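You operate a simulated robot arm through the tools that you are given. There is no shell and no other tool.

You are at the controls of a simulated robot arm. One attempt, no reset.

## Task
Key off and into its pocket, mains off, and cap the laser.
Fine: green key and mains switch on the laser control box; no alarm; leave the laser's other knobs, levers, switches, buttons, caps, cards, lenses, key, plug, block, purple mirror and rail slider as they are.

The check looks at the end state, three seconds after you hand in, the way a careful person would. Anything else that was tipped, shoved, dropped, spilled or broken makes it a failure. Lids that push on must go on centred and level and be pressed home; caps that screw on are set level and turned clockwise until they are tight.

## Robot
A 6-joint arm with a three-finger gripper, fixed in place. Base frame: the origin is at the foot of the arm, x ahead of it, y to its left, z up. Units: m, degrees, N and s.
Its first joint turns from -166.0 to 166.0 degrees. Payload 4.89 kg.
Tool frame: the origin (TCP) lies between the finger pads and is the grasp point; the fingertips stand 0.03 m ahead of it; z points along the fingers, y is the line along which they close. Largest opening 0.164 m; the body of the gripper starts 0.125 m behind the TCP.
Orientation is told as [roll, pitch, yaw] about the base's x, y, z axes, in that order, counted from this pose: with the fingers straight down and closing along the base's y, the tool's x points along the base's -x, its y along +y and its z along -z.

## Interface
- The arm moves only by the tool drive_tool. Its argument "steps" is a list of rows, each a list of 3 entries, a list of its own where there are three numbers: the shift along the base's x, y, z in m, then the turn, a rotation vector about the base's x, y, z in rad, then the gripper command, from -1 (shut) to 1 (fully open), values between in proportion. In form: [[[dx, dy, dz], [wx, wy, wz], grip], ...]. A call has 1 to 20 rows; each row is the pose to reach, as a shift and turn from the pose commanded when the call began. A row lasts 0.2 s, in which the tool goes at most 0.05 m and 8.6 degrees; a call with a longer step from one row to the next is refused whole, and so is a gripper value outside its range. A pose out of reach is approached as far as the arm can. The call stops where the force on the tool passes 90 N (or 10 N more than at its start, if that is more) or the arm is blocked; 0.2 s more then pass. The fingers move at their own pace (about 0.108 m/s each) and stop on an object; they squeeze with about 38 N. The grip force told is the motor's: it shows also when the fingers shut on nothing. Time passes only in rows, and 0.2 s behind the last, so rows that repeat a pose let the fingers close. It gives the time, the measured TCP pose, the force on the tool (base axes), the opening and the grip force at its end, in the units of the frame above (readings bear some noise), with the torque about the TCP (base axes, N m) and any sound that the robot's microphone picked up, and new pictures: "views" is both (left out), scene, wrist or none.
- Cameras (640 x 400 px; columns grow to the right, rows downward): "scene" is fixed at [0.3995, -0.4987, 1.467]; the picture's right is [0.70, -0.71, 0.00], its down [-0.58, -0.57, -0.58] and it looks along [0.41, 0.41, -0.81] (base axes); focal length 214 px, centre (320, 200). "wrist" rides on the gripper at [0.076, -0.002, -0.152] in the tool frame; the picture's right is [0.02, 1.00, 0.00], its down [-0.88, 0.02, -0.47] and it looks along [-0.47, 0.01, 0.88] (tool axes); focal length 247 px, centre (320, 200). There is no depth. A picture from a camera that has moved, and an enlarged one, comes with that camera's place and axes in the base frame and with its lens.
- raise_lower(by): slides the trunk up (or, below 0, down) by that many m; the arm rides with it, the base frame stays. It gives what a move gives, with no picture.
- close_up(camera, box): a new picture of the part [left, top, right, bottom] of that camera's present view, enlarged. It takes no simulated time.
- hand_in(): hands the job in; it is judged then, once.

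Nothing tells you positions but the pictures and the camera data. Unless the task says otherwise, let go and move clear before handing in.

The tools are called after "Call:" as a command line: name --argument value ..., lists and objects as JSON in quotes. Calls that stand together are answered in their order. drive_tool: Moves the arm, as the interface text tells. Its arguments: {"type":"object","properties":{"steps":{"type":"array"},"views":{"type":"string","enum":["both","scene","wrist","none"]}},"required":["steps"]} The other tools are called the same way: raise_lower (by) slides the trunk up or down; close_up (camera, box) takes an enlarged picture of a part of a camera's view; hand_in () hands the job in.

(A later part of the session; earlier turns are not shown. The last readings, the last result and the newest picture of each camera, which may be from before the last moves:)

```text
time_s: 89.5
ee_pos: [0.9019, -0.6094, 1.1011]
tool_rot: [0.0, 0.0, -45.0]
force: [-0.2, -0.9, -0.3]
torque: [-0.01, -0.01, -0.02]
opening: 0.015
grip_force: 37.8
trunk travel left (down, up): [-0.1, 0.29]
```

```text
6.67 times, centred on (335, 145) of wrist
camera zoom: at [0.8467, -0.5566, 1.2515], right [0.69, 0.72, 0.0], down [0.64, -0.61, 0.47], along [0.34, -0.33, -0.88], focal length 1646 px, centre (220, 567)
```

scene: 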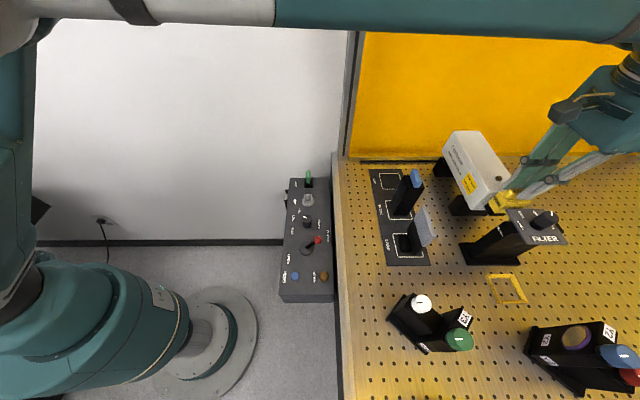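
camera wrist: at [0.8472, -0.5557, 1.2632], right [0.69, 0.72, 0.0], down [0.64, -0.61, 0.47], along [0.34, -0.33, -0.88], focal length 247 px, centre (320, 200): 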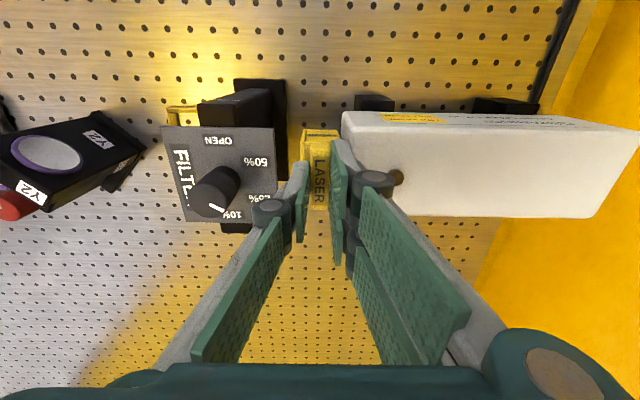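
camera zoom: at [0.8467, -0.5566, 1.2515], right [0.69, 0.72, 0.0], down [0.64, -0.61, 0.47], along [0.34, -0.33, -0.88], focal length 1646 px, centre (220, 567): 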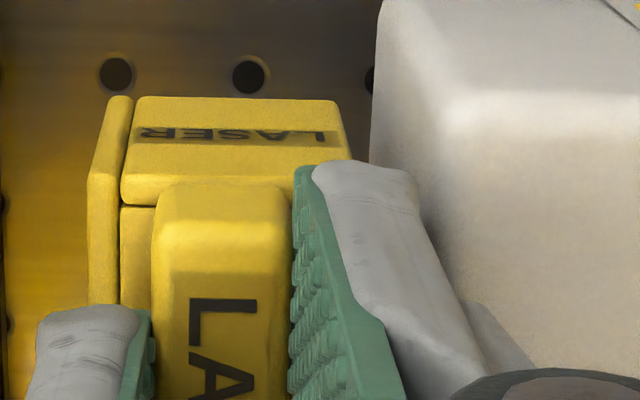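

Call:
drive_tool --steps '[[[0, 0, -0.001], [0, 0, 0], -1], [[0, 0, -0.002], [0, 0, 0], -1], [[0, 0, -0.003], [0, 0, 0], -1], [[0, 0, -0.004], [0, 0, 0], -1], [[0, 0, -0.004], [0, 0, 0], -1]]' --views "none"

Call:
close_up --camera "wrist" --box '[300, 115, 370, 175]'

```text
time_s: 90.7
ee_pos: [0.9012, -0.6083, 1.0981]
tool_rot: [0.0, -0.1, -45.0]
force: [7.4, -6.8, 33.8]
torque: [-0.24, -0.28, -0.05]
opening: 0.0151
grip_force: 37.7
trunk travel left (down, up): [-0.1, 0.29]
```

```text
6.67 times, centred on (335, 145) of wrist
camera zoom: at [0.8459, -0.5561, 1.2494], right [0.69, 0.72, 0.0], down [0.64, -0.61, 0.47], along [0.34, -0.33, -0.88], focal length 1646 px, centre (220, 567)
```

zoom: 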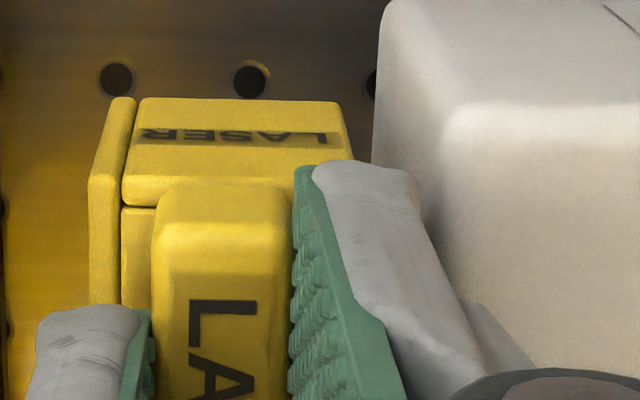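

Firm vertical contact (34 N) now, at the height where the cap's top should rest on the snout. I'll relieve the pressure and look at how it sits.

Call:
drive_tool --steps '[[[0, 0, 0.0015], [0, 0, 0], -1], [[0, 0, 0.0022], [0, 0, 0], -1], [[0, 0, 0.0022], [0, 0, 0], -1]]' --views "both"

Call:
close_up --camera "scene" --box '[475, 165, 545, 230]'

Call:
close_up --camera "wrist" --box '[270, 100, 400, 200]'

```text
time_s: 91.5
ee_pos: [0.9019, -0.6072, 1.0996]
tool_rot: [-0.1, 0.0, -44.9]
force: [-2.9, 0.5, 8.6]
torque: [0.08, 0.15, 0.02]
opening: 0.015
grip_force: 37.9
trunk travel left (down, up): [-0.1, 0.29]
camera wrist: at [0.8462, -0.5562, 1.2496], right [0.69, 0.72, 0.0], down [0.64, -0.61, 0.47], along [0.34, -0.33, -0.88], focal length 247 px, centre (320, 200)
```

scene: 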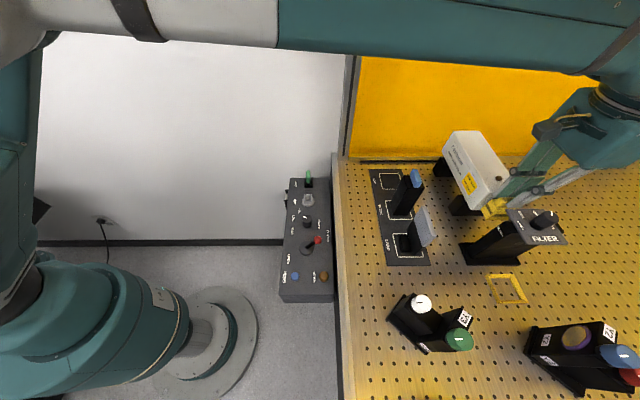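
wrist: 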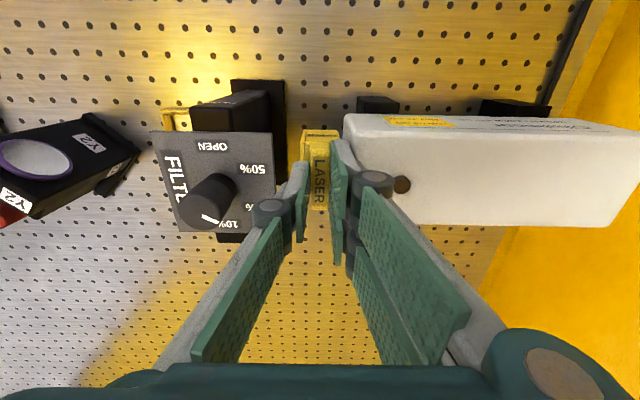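

```text
6.15 times, centred on (510, 198) of scene
camera zoom: at [0.3995, -0.4987, 1.467], right [0.7, -0.71, 0.0], down [-0.58, -0.57, -0.58], along [0.41, 0.41, -0.81], focal length 1320 px, centre (-849, 215)
```

zoom: 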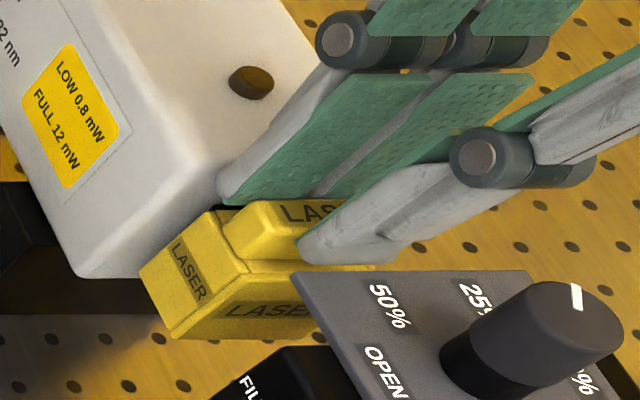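

```text
4.00 times, centred on (335, 150) of wrist
camera zoom: at [0.8462, -0.5562, 1.2496], right [0.69, 0.72, 0.0], down [0.64, -0.61, 0.47], along [0.34, -0.33, -0.88], focal length 988 px, centre (260, 400)
```

zoom: 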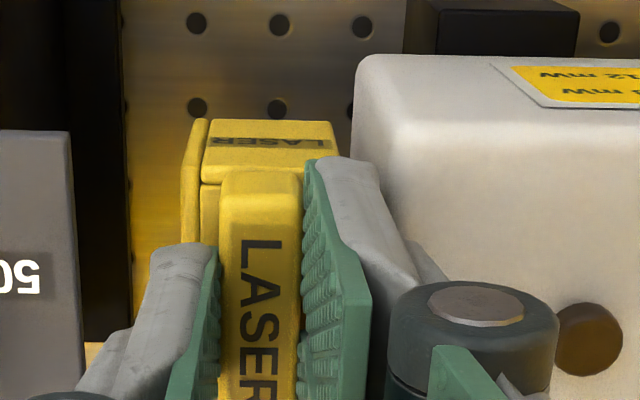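

The contact is centred on the snout and the cap looks level, with even gaps in front and behind. I'll unload it and open the fingers slightly while easing sideways so the far fingers don't push on the laser.

Call:
drive_tool --steps '[[[0, 0, 0.0008], [0, 0, 0], -1], [[-0.0006, -0.0006, 0.0008], [0, 0, 0], -0.8], [[-0.0014, -0.0014, 0.0008], [0, 0, 0], -0.77], [[-0.0023, -0.0023, 0.0008], [0, 0, 0], -0.74], [[-0.0023, -0.0023, 0.0008], [0, 0, 0], -0.74]]' --views "both"

Call:
close_up --camera "scene" --box '[475, 165, 545, 230]'

Call:
close_up --camera "wrist" --box '[270, 100, 400, 200]'

```text
time_s: 92.7
ee_pos: [0.8982, -0.6112, 1.1]
tool_rot: [0.0, 0.1, -45.0]
force: [0.2, 0.0, 1.0]
torque: [0.01, -0.03, -0.01]
opening: 0.0214
grip_force: 0.1
trunk travel left (down, up): [-0.1, 0.29]
camera wrist: at [0.8441, -0.5585, 1.2504], right [0.69, 0.72, 0.0], down [0.64, -0.61, 0.47], along [0.34, -0.33, -0.88], focal length 247 px, centre (320, 200)
```

scene: 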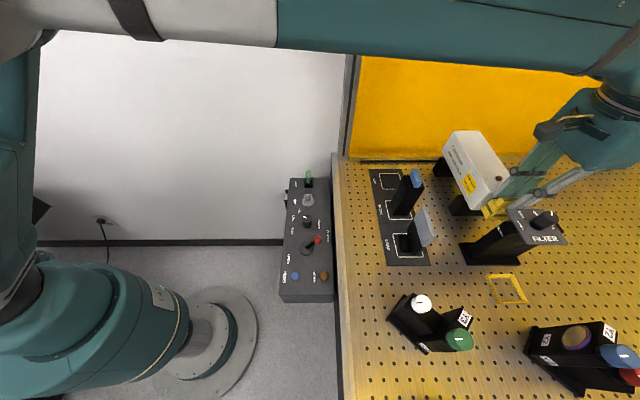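
wrist: 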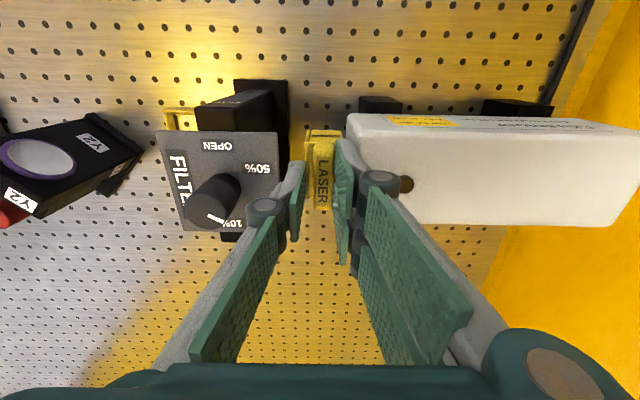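

```text
6.15 times, centred on (510, 198) of scene
camera zoom: at [0.3995, -0.4987, 1.467], right [0.7, -0.71, 0.0], down [-0.58, -0.57, -0.58], along [0.41, 0.41, -0.81], focal length 1320 px, centre (-849, 215)
```

zoom: 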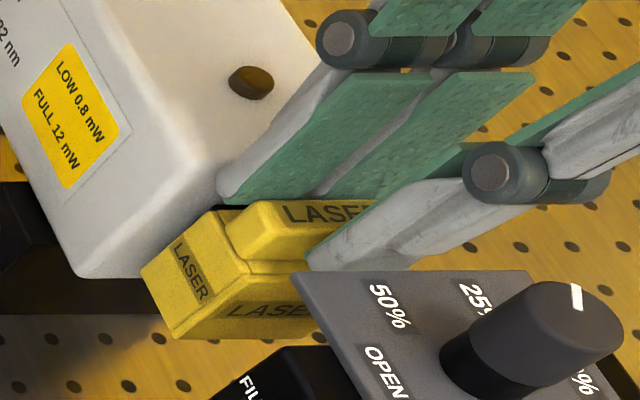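

```text
4.00 times, centred on (335, 150) of wrist
camera zoom: at [0.8441, -0.5585, 1.2504], right [0.69, 0.72, 0.0], down [0.64, -0.61, 0.47], along [0.34, -0.33, -0.88], focal length 988 px, centre (260, 400)
```

zoom: 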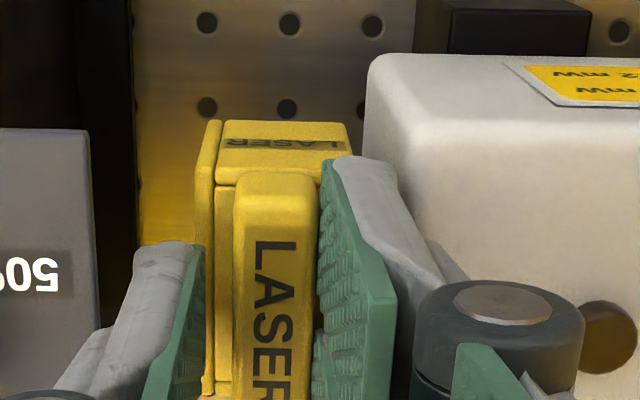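

The cap stayed put on the snout. I'll lift straight up slowly and check that the cap stays seated.

Call:
drive_tool --steps '[[[-0.0023, -0.0023, 0.004], [0, 0, 0], -0.74], [[-0.0023, -0.0023, 0.01], [0, 0, 0], -0.74], [[-0.0023, -0.0023, 0.018], [0, 0, 0], -0.74], [[-0.0023, -0.0023, 0.03], [0, 0, 0], -0.74], [[-0.0023, -0.0023, 0.05], [0, 0, 0], -0.74], [[-0.0023, -0.0023, 0.08], [0, 0, 0], -0.74], [[-0.0023, -0.0023, 0.08], [0, 0, 0], -0.74]]' --views "both"

Call:
close_up --camera "scene" --box '[475, 165, 545, 230]'

Call:
close_up --camera "wrist" --box '[260, 80, 390, 190]'

```text
time_s: 94.3
ee_pos: [0.8966, -0.6121, 1.1796]
tool_rot: [0.0, -0.1, -45.1]
force: [0.5, -0.1, -0.3]
torque: [-0.02, 0.01, 0.01]
opening: 0.0214
grip_force: 0.0
trunk travel left (down, up): [-0.1, 0.29]
camera wrist: at [0.8416, -0.5608, 1.3296], right [0.69, 0.72, 0.0], down [0.64, -0.61, 0.47], along [0.34, -0.33, -0.88], focal length 247 px, centre (320, 200)
```

scene: 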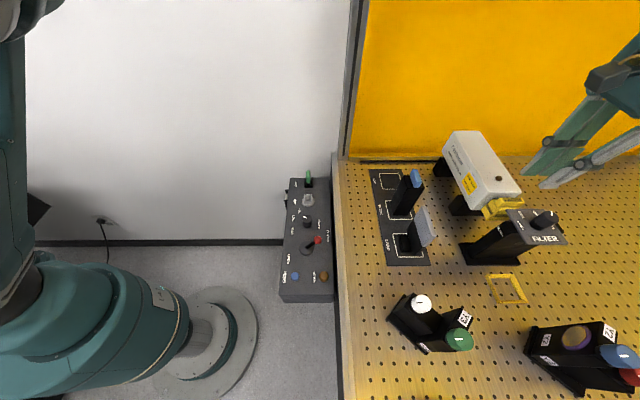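
wrist: 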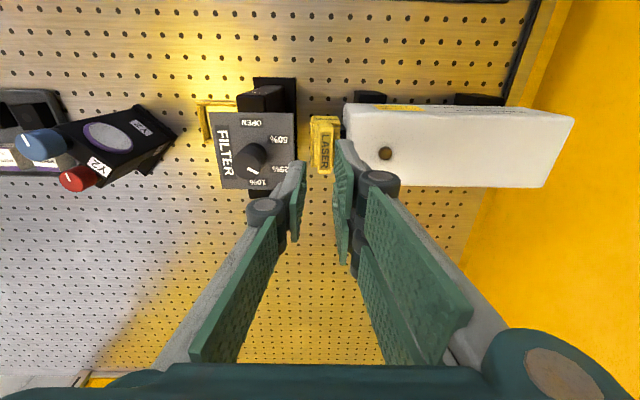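

```text
6.15 times, centred on (510, 198) of scene
camera zoom: at [0.3995, -0.4987, 1.467], right [0.7, -0.71, 0.0], down [-0.58, -0.57, -0.58], along [0.41, 0.41, -0.81], focal length 1320 px, centre (-849, 215)
```

zoom: 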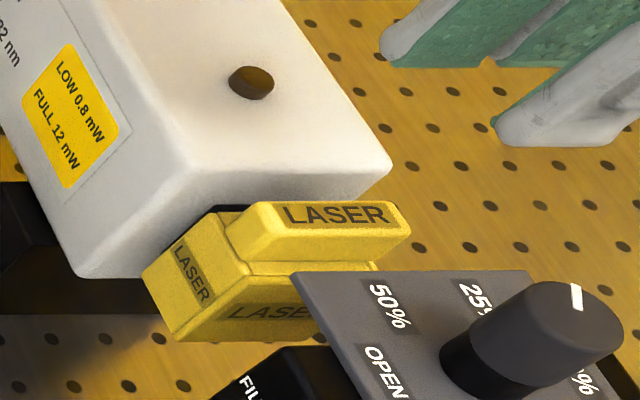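

```text
3.64 times, centred on (325, 135) of wrist
camera zoom: at [0.8416, -0.5608, 1.3296], right [0.69, 0.72, 0.0], down [0.64, -0.61, 0.47], along [0.34, -0.33, -0.88], focal length 898 px, centre (302, 436)
```

zoom: 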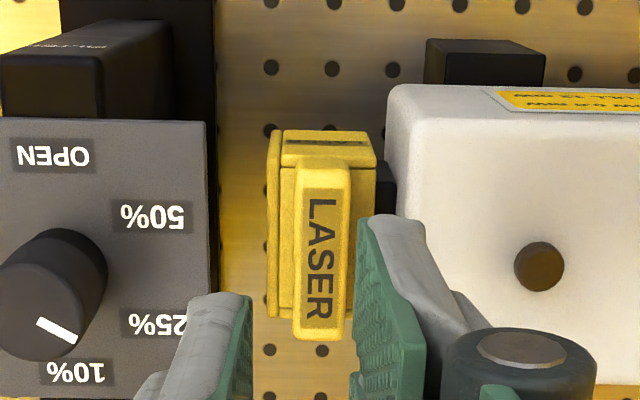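

Call:
close_up --camera "wrist" --box '[300, 105, 360, 175]'

Call:
close_up --camera "scene" --box '[490, 180, 530, 225]'

```text
5.71 times, centred on (330, 140) of wrist
camera zoom: at [0.8416, -0.5608, 1.3296], right [0.69, 0.72, 0.0], down [0.64, -0.61, 0.47], along [0.34, -0.33, -0.88], focal length 1411 px, centre (263, 543)
```

zoom: 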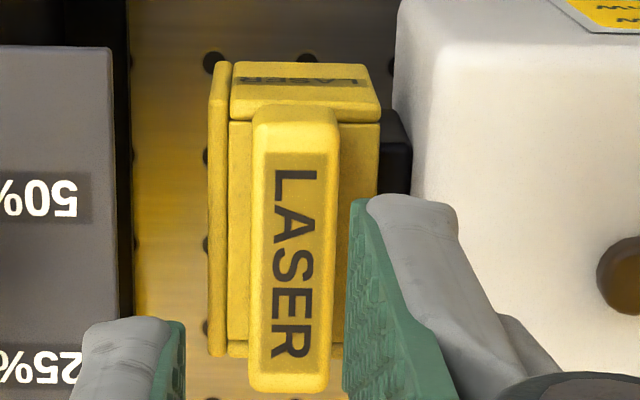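

```text
8.89 times, centred on (510, 202) of scene
camera zoom: at [0.3995, -0.4987, 1.467], right [0.7, -0.71, 0.0], down [-0.58, -0.57, -0.58], along [0.41, 0.41, -0.81], focal length 1906 px, centre (-1369, 178)
```

zoom: 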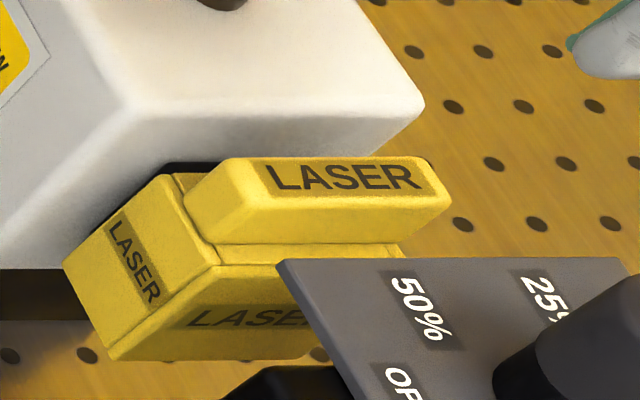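

The cap is seated on top, but there's still a gap of about 6 mm between its open end and the laser face, so it should be slid back along the snout to close up. I'll straddle the filter with the fingers open, so the paired fingers come down just in front of the cap's handle, and nudge it home.

Call:
drive_tool --steps '[[[0, 0, 0.03], [0, 0, 0], -0.5], [[-0.01, -0.01, 0.04], [0, 0, 0], 0], [[-0.025, -0.025, 0.04], [0, 0, 0], 0.3415], [[-0.04, -0.04, 0.04], [0, 0, 0], 0.3415], [[-0.0525, -0.0539, 0.04], [0, 0, 0], 0.3415], [[-0.0525, -0.0539, 0.0], [0, 0, 0], 0.3415], [[-0.0525, -0.0539, 0.0], [0, 0, 0], 0.3415]]' --views "both"

Call:
close_up --camera "wrist" --box '[200, 90, 460, 260]'

Call:
close_up --camera "scene" --box '[460, 130, 600, 250]'

```text
time_s: 95.9
ee_pos: [0.8463, -0.6683, 1.1789]
tool_rot: [0.0, 0.0, -45.0]
force: [-0.7, 0.0, 0.6]
torque: [0.01, 0.02, 0.0]
opening: 0.1101
grip_force: 0.1
trunk travel left (down, up): [-0.1, 0.29]
camera wrist: at [0.7907, -0.6158, 1.3304], right [0.69, 0.72, 0.0], down [0.64, -0.61, 0.47], along [0.34, -0.33, -0.88], focal length 247 px, centre (320, 200)
```

scene: 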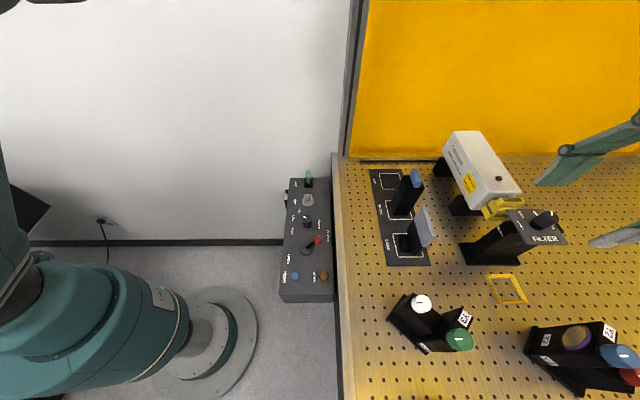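
wrist: 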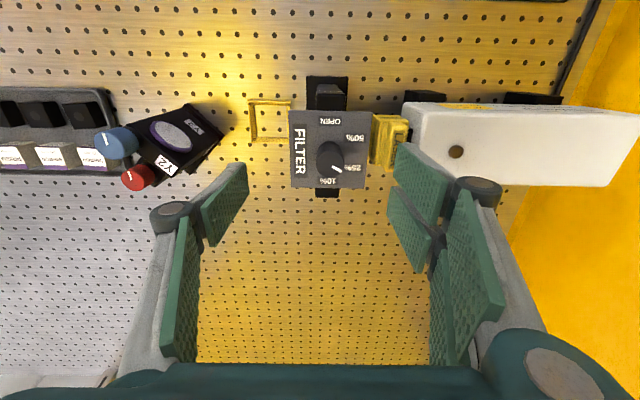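

```text
2.35 times, centred on (330, 175) of wrist
camera zoom: at [0.7907, -0.6158, 1.3304], right [0.69, 0.72, 0.0], down [0.64, -0.61, 0.47], along [0.34, -0.33, -0.88], focal length 581 px, centre (296, 259)
```

zoom: 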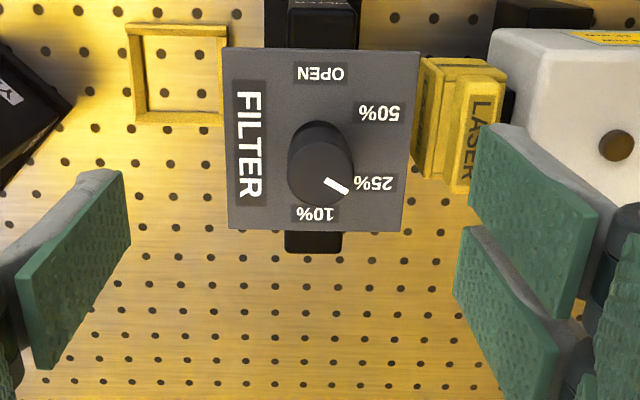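

```text
3.33 times, centred on (530, 190) of scene
camera zoom: at [0.3995, -0.4987, 1.467], right [0.7, -0.71, 0.0], down [-0.58, -0.57, -0.58], along [0.41, 0.41, -0.81], focal length 715 px, centre (-380, 233)
```

zoom: 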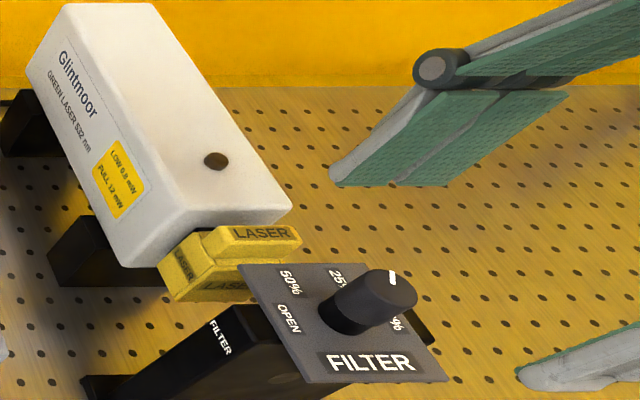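

The pair of fingers lines up in the 23 mm slot between the filter plate edge and the cap's handle with a few millimetres either side. I'll lower into that slot, staying above the cap's body.

Call:
drive_tool --steps '[[[0, 0, -0.02], [0, 0, 0], 0.3415], [[0, 0, -0.04], [0, 0, 0], 0.3415], [[0, 0, -0.055], [0, 0, 0], 0.3415], [[0, 0, -0.06], [0, 0, 0], 0.3415], [[0, 0, -0.06], [0, 0, 0], 0.3415]]' --views "both"

Call:
close_up --camera "wrist" --box '[340, 80, 460, 200]'

Call:
close_up --camera "scene" --box '[470, 150, 560, 240]'

```text
time_s: 97.1
ee_pos: [0.8459, -0.668, 1.1196]
tool_rot: [0.0, -0.1, -44.9]
force: [-0.5, 0.6, -1.1]
torque: [0.0, 0.02, -0.02]
opening: 0.1101
grip_force: 0.1
trunk travel left (down, up): [-0.1, 0.29]
camera wrist: at [0.7908, -0.6151, 1.2697], right [0.69, 0.72, 0.0], down [0.64, -0.61, 0.47], along [0.34, -0.33, -0.88], focal length 247 px, centre (320, 200)
```

scene: 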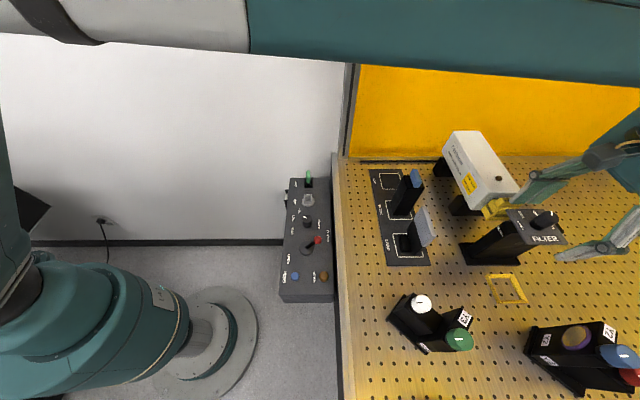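
wrist: 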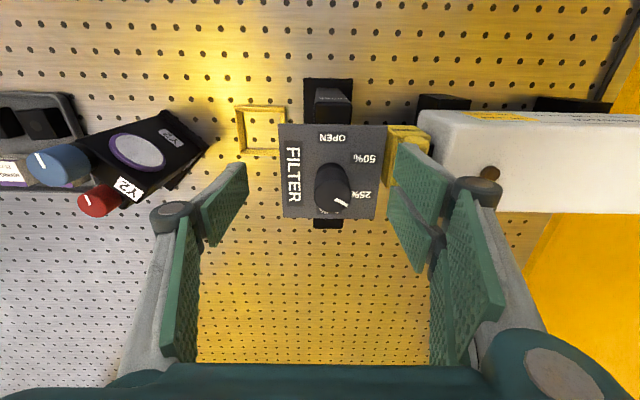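

```text
3.33 times, centred on (400, 140) of wrist
camera zoom: at [0.7908, -0.6151, 1.2697], right [0.69, 0.72, 0.0], down [0.64, -0.61, 0.47], along [0.34, -0.33, -0.88], focal length 823 px, centre (53, 400)
```

zoom: 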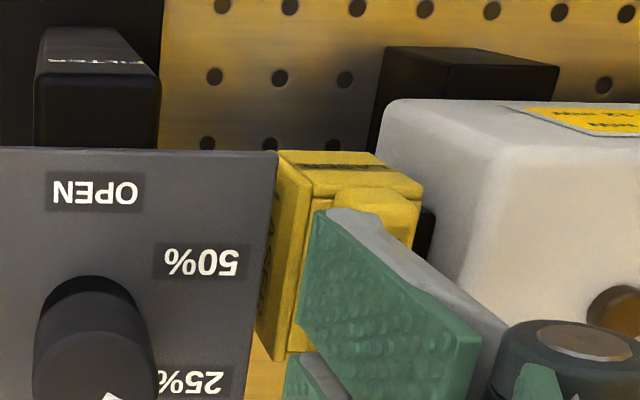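

```text
4.44 times, centred on (515, 195) of scene
camera zoom: at [0.3995, -0.4987, 1.467], right [0.7, -0.71, 0.0], down [-0.58, -0.57, -0.58], along [0.41, 0.41, -0.81], focal length 953 px, centre (-547, 222)
```

zoom: 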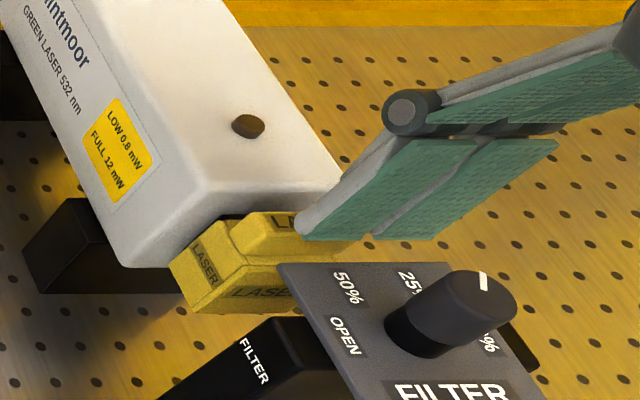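

Call:
close_up --camera "wrist" --box '[380, 115, 430, 165]'

Call:
close_up --camera "scene" --box '[500, 185, 530, 215]'

```text
8.00 times, centred on (405, 140) of wrist
camera zoom: at [0.7908, -0.6151, 1.2697], right [0.69, 0.72, 0.0], down [0.64, -0.61, 0.47], along [0.34, -0.33, -0.88], focal length 1976 px, centre (-360, 680)
```

zoom: 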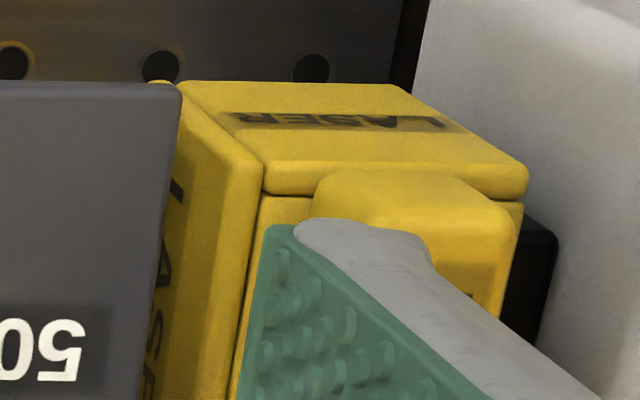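

```text
13.33 times, centred on (515, 200) of scene
camera zoom: at [0.3995, -0.4987, 1.467], right [0.7, -0.71, 0.0], down [-0.58, -0.57, -0.58], along [0.41, 0.41, -0.81], focal length 2860 px, centre (-2280, 200)
```

zoom: 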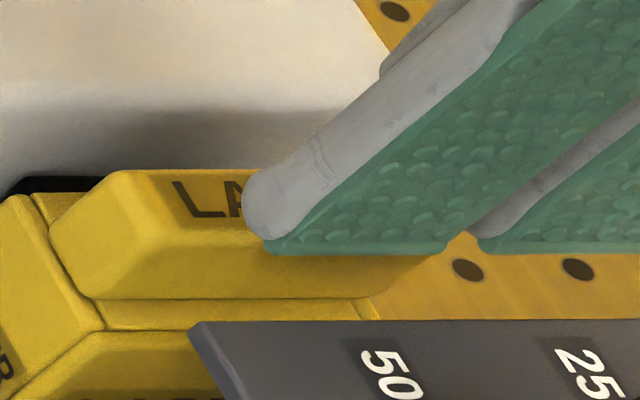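

The finger's back is very close to the handle face, so I'll move 3 mm towards the filter (still clear of its plate) before lowering further.

Call:
drive_tool --steps '[[[-0.0021, -0.0021, 0], [0, 0, 0], 0.3415], [[-0.0021, -0.0021, -0.004], [0, 0, 0], 0.3415], [[-0.0021, -0.0021, -0.008], [0, 0, 0], 0.3415], [[-0.0021, -0.0021, -0.011], [0, 0, 0], 0.3415], [[-0.0021, -0.0021, -0.011], [0, 0, 0], 0.3415]]' --views "none"

Call:
close_up --camera "wrist" --box '[370, 105, 430, 165]'

Call:
close_up --camera "scene" --box '[490, 180, 540, 225]'

```text
time_s: 98.3
ee_pos: [0.8432, -0.6689, 1.1089]
tool_rot: [0.0, 0.1, -45.0]
force: [0.0, -0.6, -0.8]
torque: [-0.03, 0.04, 0.0]
opening: 0.1102
grip_force: 0.0
trunk travel left (down, up): [-0.1, 0.29]
```

```text
6.67 times, centred on (400, 135) of wrist
camera zoom: at [0.788, -0.6166, 1.2596], right [0.69, 0.72, 0.0], down [0.64, -0.61, 0.47], along [0.34, -0.33, -0.88], focal length 1646 px, centre (-213, 633)
```

zoom: 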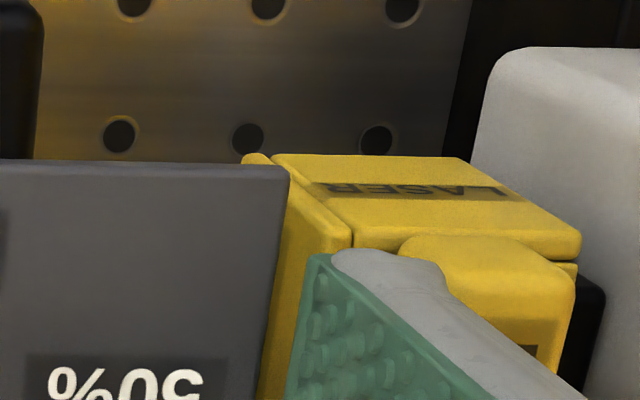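

```text
8.89 times, centred on (515, 202) of scene
camera zoom: at [0.3995, -0.4987, 1.467], right [0.7, -0.71, 0.0], down [-0.58, -0.57, -0.58], along [0.41, 0.41, -0.81], focal length 1906 px, centre (-1413, 178)
```

zoom: 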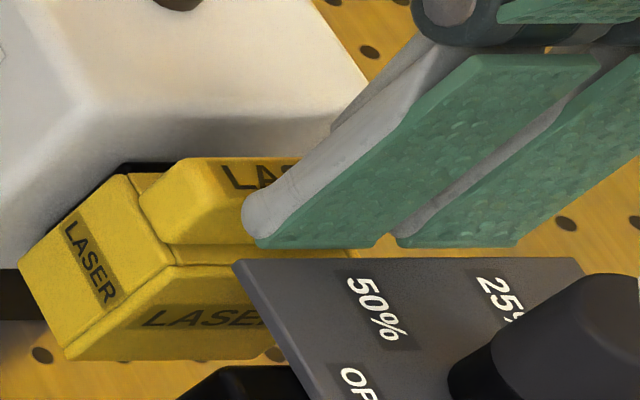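

Call:
drive_tool --steps '[[[-0.0007, -0.0007, -0.002], [0, 0, 0], 0.3415], [[-0.0007, -0.0007, -0.005], [0, 0, 0], 0.3415], [[-0.0007, -0.0007, -0.008], [0, 0, 0], 0.3415], [[-0.0007, -0.0007, -0.0095], [0, 0, 0], 0.3415], [[-0.0007, -0.0007, -0.0095], [0, 0, 0], 0.3415]]' --views "none"

Call:
close_up --camera "wrist" --box '[370, 105, 430, 165]'

Call:
close_up --camera "scene" --box '[490, 180, 540, 225]'

```text
time_s: 99.5
ee_pos: [0.8426, -0.6689, 1.0981]
tool_rot: [0.0, 0.0, -45.0]
force: [-0.9, -0.4, -1.4]
torque: [0.0, 0.01, -0.01]
opening: 0.11
grip_force: 0.1
trunk travel left (down, up): [-0.1, 0.29]
```

```text
6.67 times, centred on (400, 135) of wrist
camera zoom: at [0.7873, -0.6174, 1.2497], right [0.69, 0.72, 0.0], down [0.64, -0.61, 0.47], along [0.34, -0.33, -0.88], focal length 1646 px, centre (-213, 633)
```

zoom: 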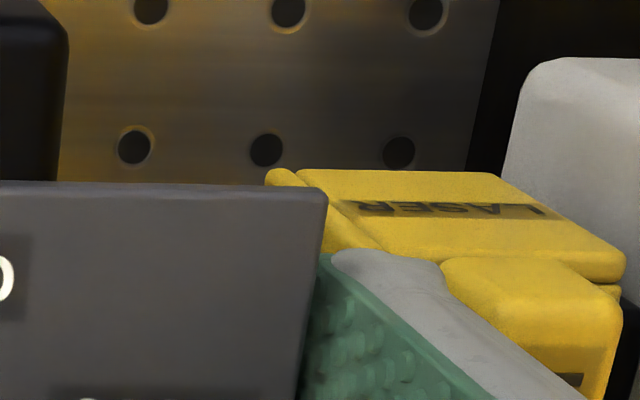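

```text
8.89 times, centred on (515, 202) of scene
camera zoom: at [0.3995, -0.4987, 1.467], right [0.7, -0.71, 0.0], down [-0.58, -0.57, -0.58], along [0.41, 0.41, -0.81], focal length 1906 px, centre (-1413, 178)
```

zoom: 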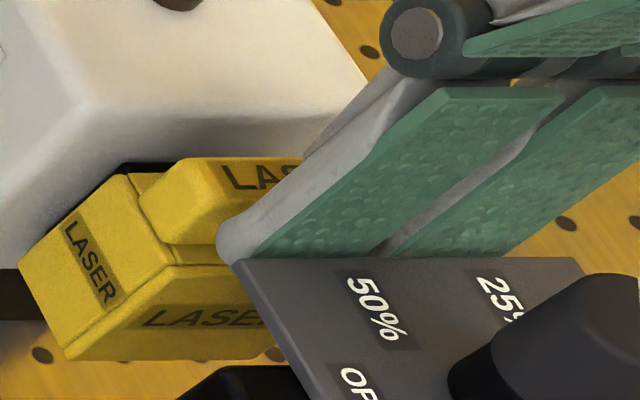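

The fingers are now between the filter plate and the cap's handle without touching anything. I'll push gently towards the laser and watch the force.

Call:
drive_tool --steps '[[[0.0007, 0.0007, 0], [0, 0, 0], 0.3415], [[0.0014, 0.0014, 0], [0, 0, 0], 0.3415], [[0.0021, 0.0021, 0], [0, 0, 0], 0.3415], [[0.0028, 0.0028, 0], [0, 0, 0], 0.3415], [[0.0028, 0.0028, 0], [0, 0, 0], 0.3415]]' --views "none"

Call:
close_up --camera "scene" --box '[490, 180, 540, 225]'

Call:
close_up --camera "wrist" --box '[370, 105, 430, 165]'

```text
time_s: 100.7
ee_pos: [0.8457, -0.6664, 1.0985]
tool_rot: [0.0, 0.0, -45.1]
force: [0.0, 0.4, -1.1]
torque: [-0.02, 0.0, -0.01]
opening: 0.1098
grip_force: 0.2
trunk travel left (down, up): [-0.1, 0.29]
```

```text
8.89 times, centred on (515, 202) of scene
camera zoom: at [0.3995, -0.4987, 1.467], right [0.7, -0.71, 0.0], down [-0.58, -0.57, -0.58], along [0.41, 0.41, -0.81], focal length 1906 px, centre (-1413, 178)
```

zoom: 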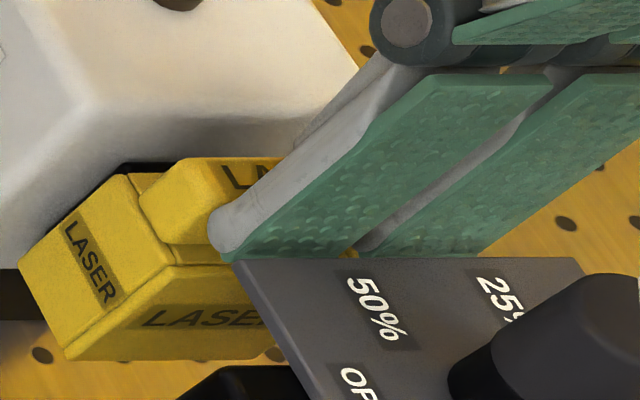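

```text
6.67 times, centred on (400, 135) of wrist
camera zoom: at [0.7899, -0.6148, 1.2495], right [0.69, 0.72, 0.0], down [0.64, -0.61, 0.47], along [0.34, -0.33, -0.88], focal length 1646 px, centre (-213, 633)
```

zoom: 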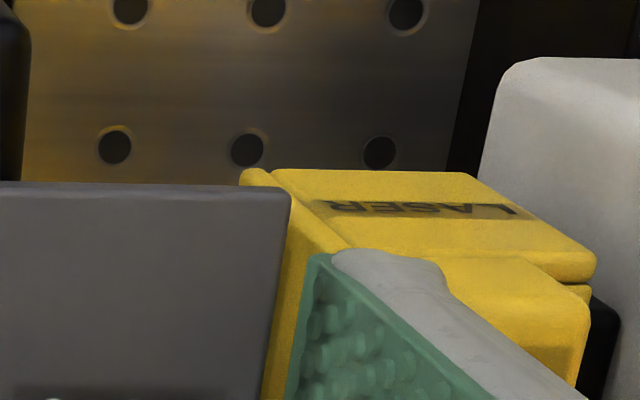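

Call:
drive_tool --steps '[[[0.0007, 0.0007, 0], [0, 0, 0], 0.3415], [[0.0014, 0.0014, 0], [0, 0, 0], 0.3415], [[0.0021, 0.0021, 0], [0, 0, 0], 0.3415], [[0.0028, 0.0028, 0], [0, 0, 0], 0.3415], [[0.0028, 0.0028, 0], [0, 0, 0], 0.3415]]' --views "none"

Call:
close_up --camera "scene" --box '[490, 180, 540, 225]'

Call:
close_up --camera "wrist" --box '[370, 105, 430, 165]'

```text
time_s: 101.9
ee_pos: [0.8475, -0.6648, 1.0986]
tool_rot: [0.1, 0.0, -45.0]
force: [-0.8, 0.1, -0.2]
torque: [-0.02, -0.01, -0.05]
opening: 0.1099
grip_force: 0.1
trunk travel left (down, up): [-0.1, 0.29]
```

```text
8.89 times, centred on (515, 202) of scene
camera zoom: at [0.3995, -0.4987, 1.467], right [0.7, -0.71, 0.0], down [-0.58, -0.57, -0.58], along [0.41, 0.41, -0.81], focal length 1906 px, centre (-1413, 178)
```

zoom: 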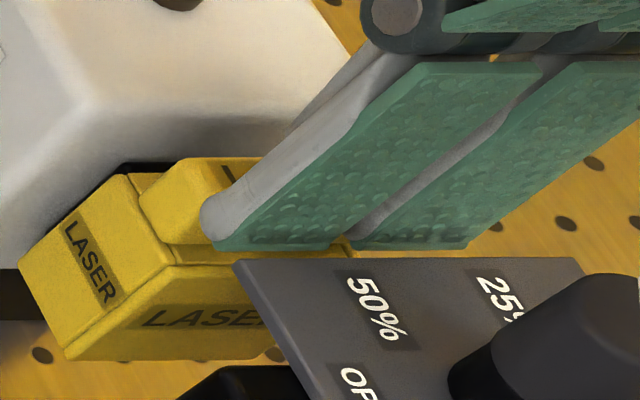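

```text
6.67 times, centred on (400, 135) of wrist
camera zoom: at [0.7921, -0.6123, 1.2495], right [0.69, 0.72, 0.0], down [0.64, -0.61, 0.47], along [0.34, -0.33, -0.88], focal length 1646 px, centre (-213, 633)
```

zoom: 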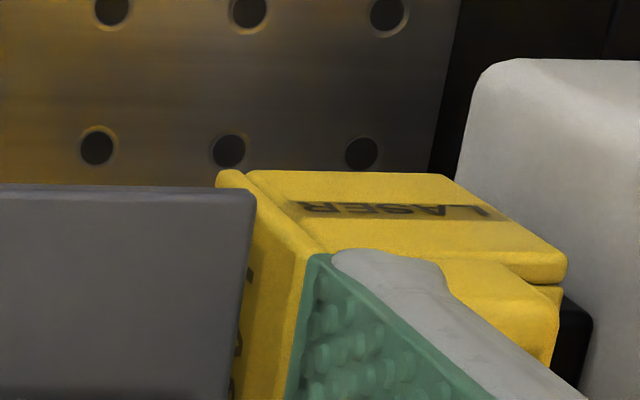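

Call:
drive_tool --steps '[[[0.0007, 0.0007, 0], [0, 0, 0], 0.3415], [[0.0014, 0.0014, 0], [0, 0, 0], 0.3415], [[0.0021, 0.0021, 0], [0, 0, 0], 0.3415], [[0.0028, 0.0028, 0], [0, 0, 0], 0.3415], [[0.0028, 0.0028, 0], [0, 0, 0], 0.3415]]' --views "none"

Call:
close_up --camera "scene" --box '[490, 180, 540, 225]'

Call:
close_up --camera "wrist" --box '[370, 105, 430, 165]'

```text
time_s: 103.1
ee_pos: [0.8492, -0.6619, 1.0982]
tool_rot: [0.1, 0.0, -45.0]
force: [0.1, -0.1, 0.7]
torque: [0.02, -0.03, 0.0]
opening: 0.1101
grip_force: 0.0
trunk travel left (down, up): [-0.1, 0.29]
```

```text
8.89 times, centred on (515, 202) of scene
camera zoom: at [0.3995, -0.4987, 1.467], right [0.7, -0.71, 0.0], down [-0.58, -0.57, -0.58], along [0.41, 0.41, -0.81], focal length 1906 px, centre (-1413, 178)
```

zoom: 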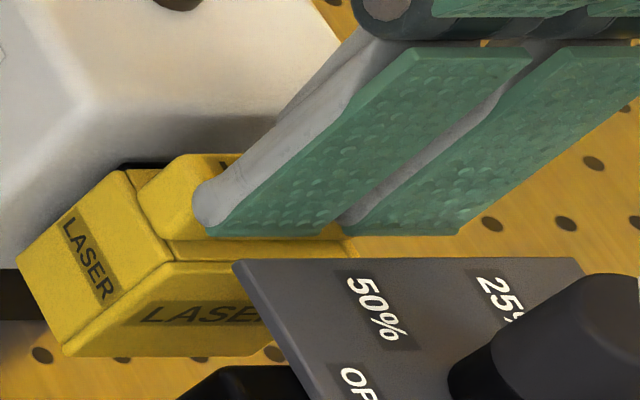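

```text
6.67 times, centred on (400, 135) of wrist
camera zoom: at [0.7951, -0.6094, 1.2497], right [0.69, 0.72, 0.0], down [0.64, -0.61, 0.47], along [0.34, -0.33, -0.88], focal length 1646 px, centre (-213, 633)
```

zoom: 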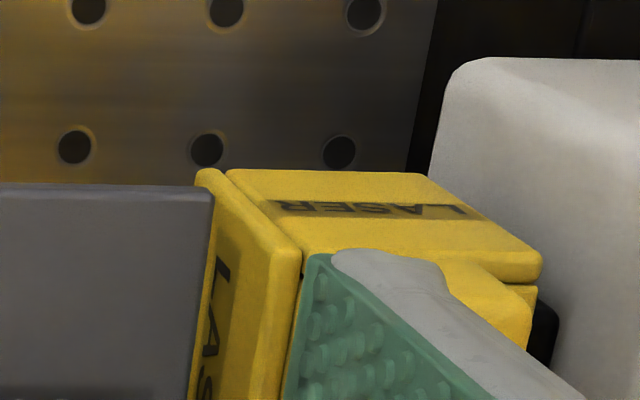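

The cap has begun to slide with almost no force. I'll push on in 1 mm steps.

Call:
drive_tool --steps '[[[0.0007, 0.0007, 0], [0, 0, 0], 0.3415], [[0.0014, 0.0014, 0], [0, 0, 0], 0.3415], [[0.0021, 0.0021, 0], [0, 0, 0], 0.3415], [[0.0021, 0.0021, 0], [0, 0, 0], 0.3415]]' --views "none"

Call:
close_up --camera "scene" --box '[490, 180, 540, 225]'

Call:
close_up --camera "wrist" --box '[370, 105, 430, 165]'

```text
time_s: 104.1
ee_pos: [0.8525, -0.6594, 1.0982]
tool_rot: [0.0, 0.0, -44.9]
force: [-0.9, -1.4, 4.8]
torque: [0.2, -0.21, 0.05]
opening: 0.1103
grip_force: 0.0
trunk travel left (down, up): [-0.1, 0.29]
```

```text
8.89 times, centred on (515, 202) of scene
camera zoom: at [0.3995, -0.4987, 1.467], right [0.7, -0.71, 0.0], down [-0.58, -0.57, -0.58], along [0.41, 0.41, -0.81], focal length 1906 px, centre (-1413, 178)
```

zoom: 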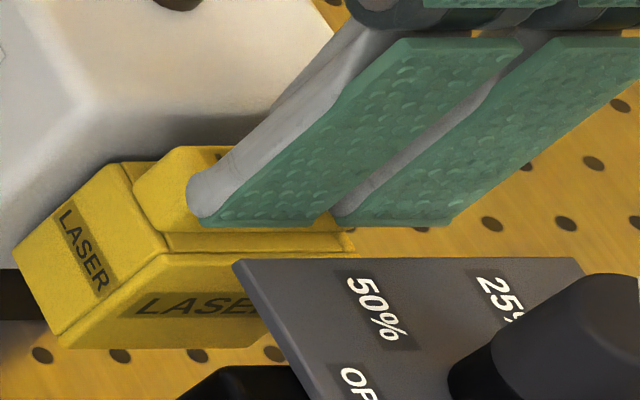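

```text
6.67 times, centred on (400, 135) of wrist
camera zoom: at [0.7971, -0.6074, 1.2493], right [0.69, 0.72, 0.0], down [0.64, -0.61, 0.47], along [0.34, -0.33, -0.88], focal length 1646 px, centre (-213, 633)
```

zoom: 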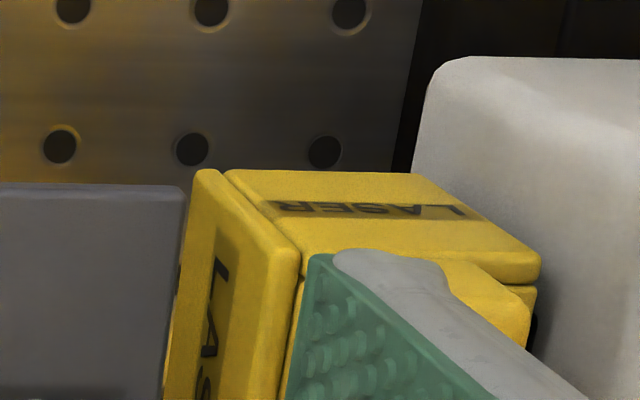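

The gap to the laser has closed and a small reaction has appeared, so the cap is home lengthways. I'll back off and lift out.

Call:
drive_tool --steps '[[[-0.0007, -0.0007, 0], [0, 0, 0], 0.3415], [[-0.0021, -0.0021, 0], [0, 0, 0], 0.3415], [[-0.0035, -0.0035, 0], [0, 0, 0], 0.3415], [[-0.0049, -0.0049, 0.0], [0, 0, 0], 0.3415], [[-0.0056, -0.0056, 0.005], [0, 0, 0], 0.3415], [[-0.0056, -0.0056, 0.015], [0, 0, 0], 0.3415], [[-0.0056, -0.0056, 0.03], [0, 0, 0], 0.3415], [[-0.0056, -0.0056, 0.06], [0, 0, 0], 0.3415], [[-0.0056, -0.0056, 0.09], [0, 0, 0], 0.3415], [[-0.0056, -0.0056, 0.09], [0, 0, 0], 0.3415]]' --views "both"

Call:
close_up --camera "scene" --box '[475, 165, 545, 230]'

Call:
close_up --camera "wrist" --box '[340, 90, 440, 170]'

```text
time_s: 106.3
ee_pos: [0.8465, -0.6645, 1.1889]
tool_rot: [0.1, 0.0, -44.9]
force: [-0.9, 0.7, -0.4]
torque: [0.0, -0.02, 0.02]
opening: 0.1102
grip_force: 0.2
trunk travel left (down, up): [-0.1, 0.29]
camera wrist: at [0.7913, -0.6126, 1.3405], right [0.69, 0.72, 0.0], down [0.64, -0.61, 0.47], along [0.34, -0.33, -0.88], focal length 247 px, centre (320, 200)
```

scene: 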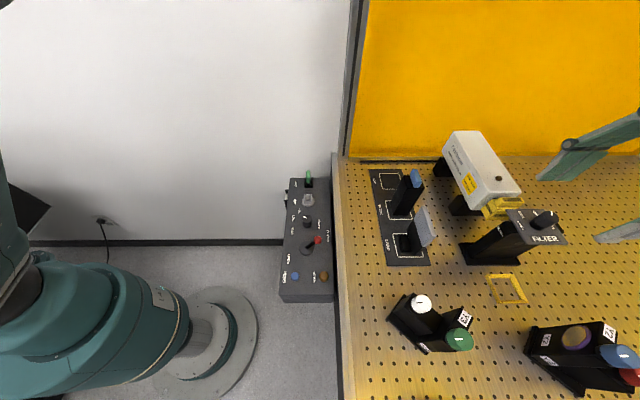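
wrist: 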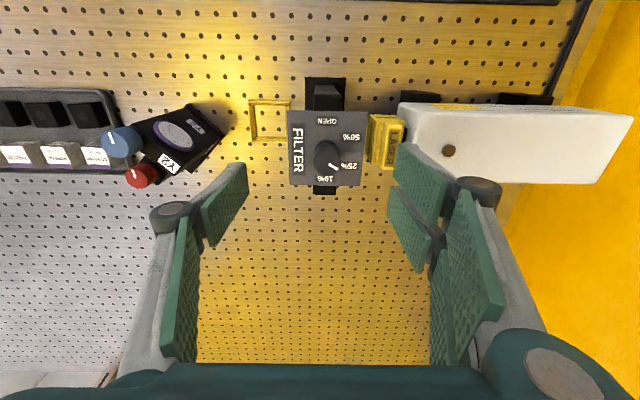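

```text
6.15 times, centred on (510, 198) of scene
camera zoom: at [0.3995, -0.4987, 1.467], right [0.7, -0.71, 0.0], down [-0.58, -0.57, -0.58], along [0.41, 0.41, -0.81], focal length 1320 px, centre (-849, 215)
```

zoom: 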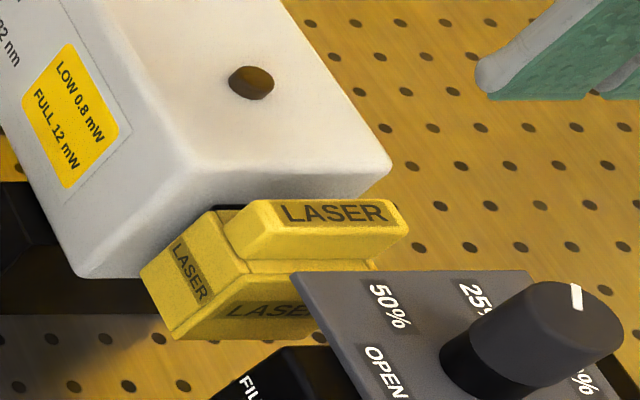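

```text
5.00 times, centred on (390, 130) of wrist
camera zoom: at [0.7913, -0.6126, 1.3405], right [0.69, 0.72, 0.0], down [0.64, -0.61, 0.47], along [0.34, -0.33, -0.88], focal length 1235 px, centre (-30, 550)
```

zoom: 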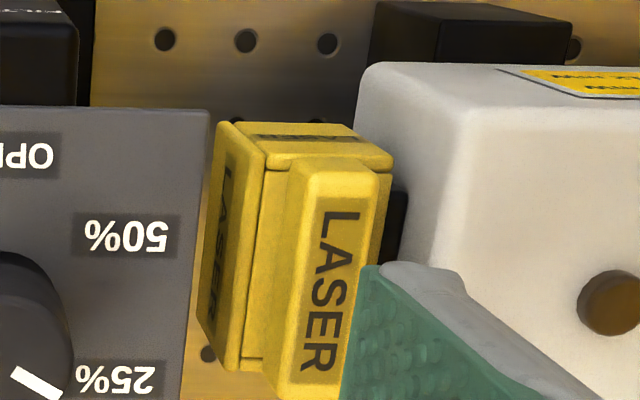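

The cap is level and seated. I'll finish by pressing straight down on its handle with closed fingers to make sure it's fully home.

Call:
drive_tool --steps '[[[0, 0, 0.01], [0, 0, 0], 0], [[0.01, 0.01, 0.01], [0, 0, 0], -0.5], [[0.025, 0.025, 0.01], [0, 0, 0], -1], [[0.04, 0.04, 0.01], [0, 0, 0], -1], [[0.054, 0.0546, 0.01], [0, 0, 0], -1], [[0.054, 0.0546, -0.02], [0, 0, 0], -1], [[0.054, 0.0546, -0.05], [0, 0, 0], -1], [[0.054, 0.0546, -0.065], [0, 0, 0], -1], [[0.054, 0.0546, -0.065], [0, 0, 0], -1]]' --views "both"

Call:
close_up --camera "wrist" --box '[260, 80, 400, 200]'

Call:
close_up --camera "scene" --box '[475, 150, 545, 230]'

```text
time_s: 108.3
ee_pos: [0.9028, -0.6104, 1.1223]
tool_rot: [0.0, 0.0, -45.0]
force: [0.9, 0.0, -0.1]
torque: [-0.01, 0.07, 0.02]
opening: 0.0002
grip_force: 37.9
trunk travel left (down, up): [-0.1, 0.29]
camera wrist: at [0.8474, -0.5583, 1.273], right [0.69, 0.72, 0.0], down [0.64, -0.61, 0.47], along [0.34, -0.33, -0.88], focal length 247 px, centre (320, 200)
```

scene: 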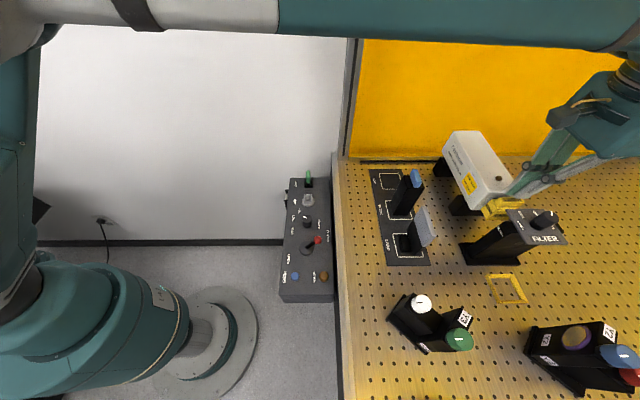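
wrist: 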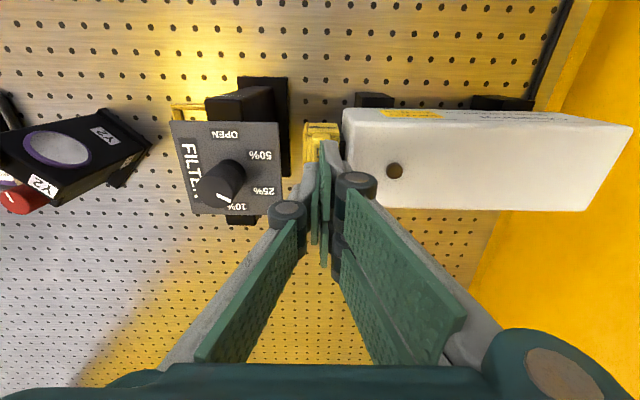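

```text
3.33 times, centred on (330, 140) of wrist
camera zoom: at [0.8474, -0.5583, 1.273], right [0.69, 0.72, 0.0], down [0.64, -0.61, 0.47], along [0.34, -0.33, -0.88], focal length 823 px, centre (287, 400)
```

zoom: 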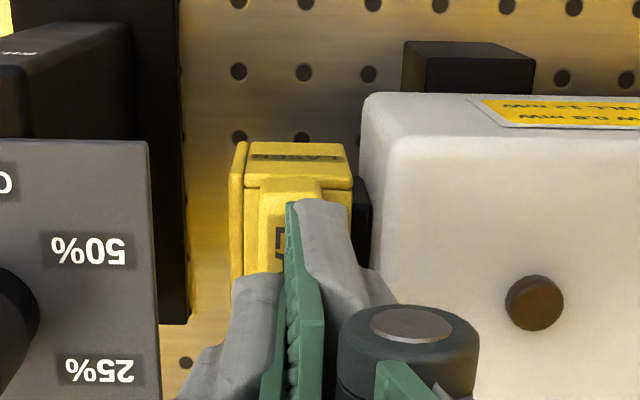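

```text
5.00 times, centred on (510, 190) of scene
camera zoom: at [0.3995, -0.4987, 1.467], right [0.7, -0.71, 0.0], down [-0.58, -0.57, -0.58], along [0.41, 0.41, -0.81], focal length 1072 px, centre (-630, 250)
```

zoom: 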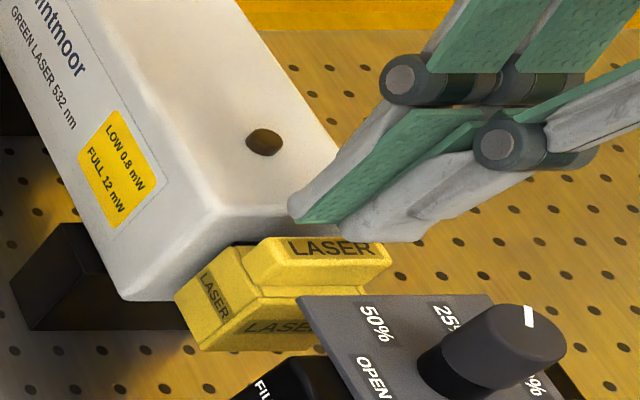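

Call:
drive_tool --steps '[[[0, 0, -0.003], [0, 0, 0], -1], [[0, 0, -0.006], [0, 0, 0], -1], [[0, 0, -0.008], [0, 0, 0], -1], [[0, 0, -0.01], [0, 0, 0], -1], [[0, 0, -0.01], [0, 0, 0], -1]]' --views "none"

```text
time_s: 109.5
ee_pos: [0.8996, -0.6107, 1.1124]
tool_rot: [0.0, 0.0, -45.0]
force: [-0.6, 0.1, 0.4]
torque: [-0.02, 0.04, -0.03]
opening: 0.0001
grip_force: 37.8
trunk travel left (down, up): [-0.1, 0.29]
```

Call:
drive_tool --steps '[[[0, 0, -0.001], [0, 0, 0], -1], [[0, 0, -0.002], [0, 0, 0], -1], [[0, 0, -0.003], [0, 0, 0], -1], [[0, 0, -0.003], [0, 0, 0], -1]]' --views "none"

```text
time_s: 110.5
ee_pos: [0.9006, -0.6118, 1.1118]
tool_rot: [0.0, 0.0, -45.0]
force: [0.1, -0.6, 0.2]
torque: [0.02, 0.01, -0.05]
opening: 0.0
grip_force: 37.6
trunk travel left (down, up): [-0.1, 0.29]
```

Call:
drive_tool --steps '[[[0, 0, -0.001], [0, 0, 0], -1], [[0, 0, -0.002], [0, 0, 0], -1], [[0, 0, -0.003], [0, 0, 0], -1], [[0, 0, -0.003], [0, 0, 0], -1]]' --views "none"

Call:
close_up --camera "scene" --box '[490, 175, 540, 225]'

```text
time_s: 111.5
ee_pos: [0.9006, -0.6107, 1.1091]
tool_rot: [0.0, 0.0, -45.0]
force: [0.3, -0.4, 0.0]
torque: [-0.03, 0.03, -0.02]
opening: 0.0
grip_force: 38.3
trunk travel left (down, up): [-0.1, 0.29]
```

```text
8.00 times, centred on (515, 200) of scene
camera zoom: at [0.3995, -0.4987, 1.467], right [0.7, -0.71, 0.0], down [-0.58, -0.57, -0.58], along [0.41, 0.41, -0.81], focal length 1716 px, centre (-1240, 200)
```

zoom: 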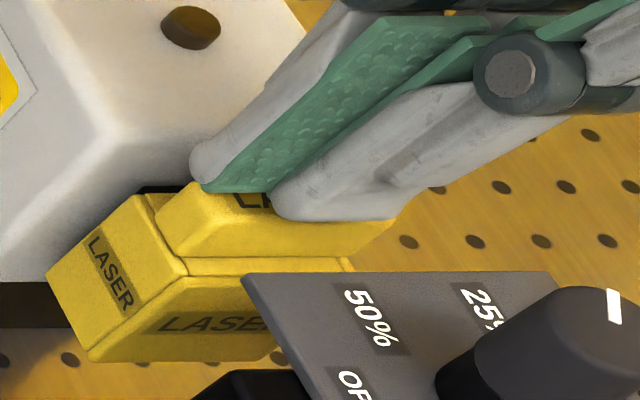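

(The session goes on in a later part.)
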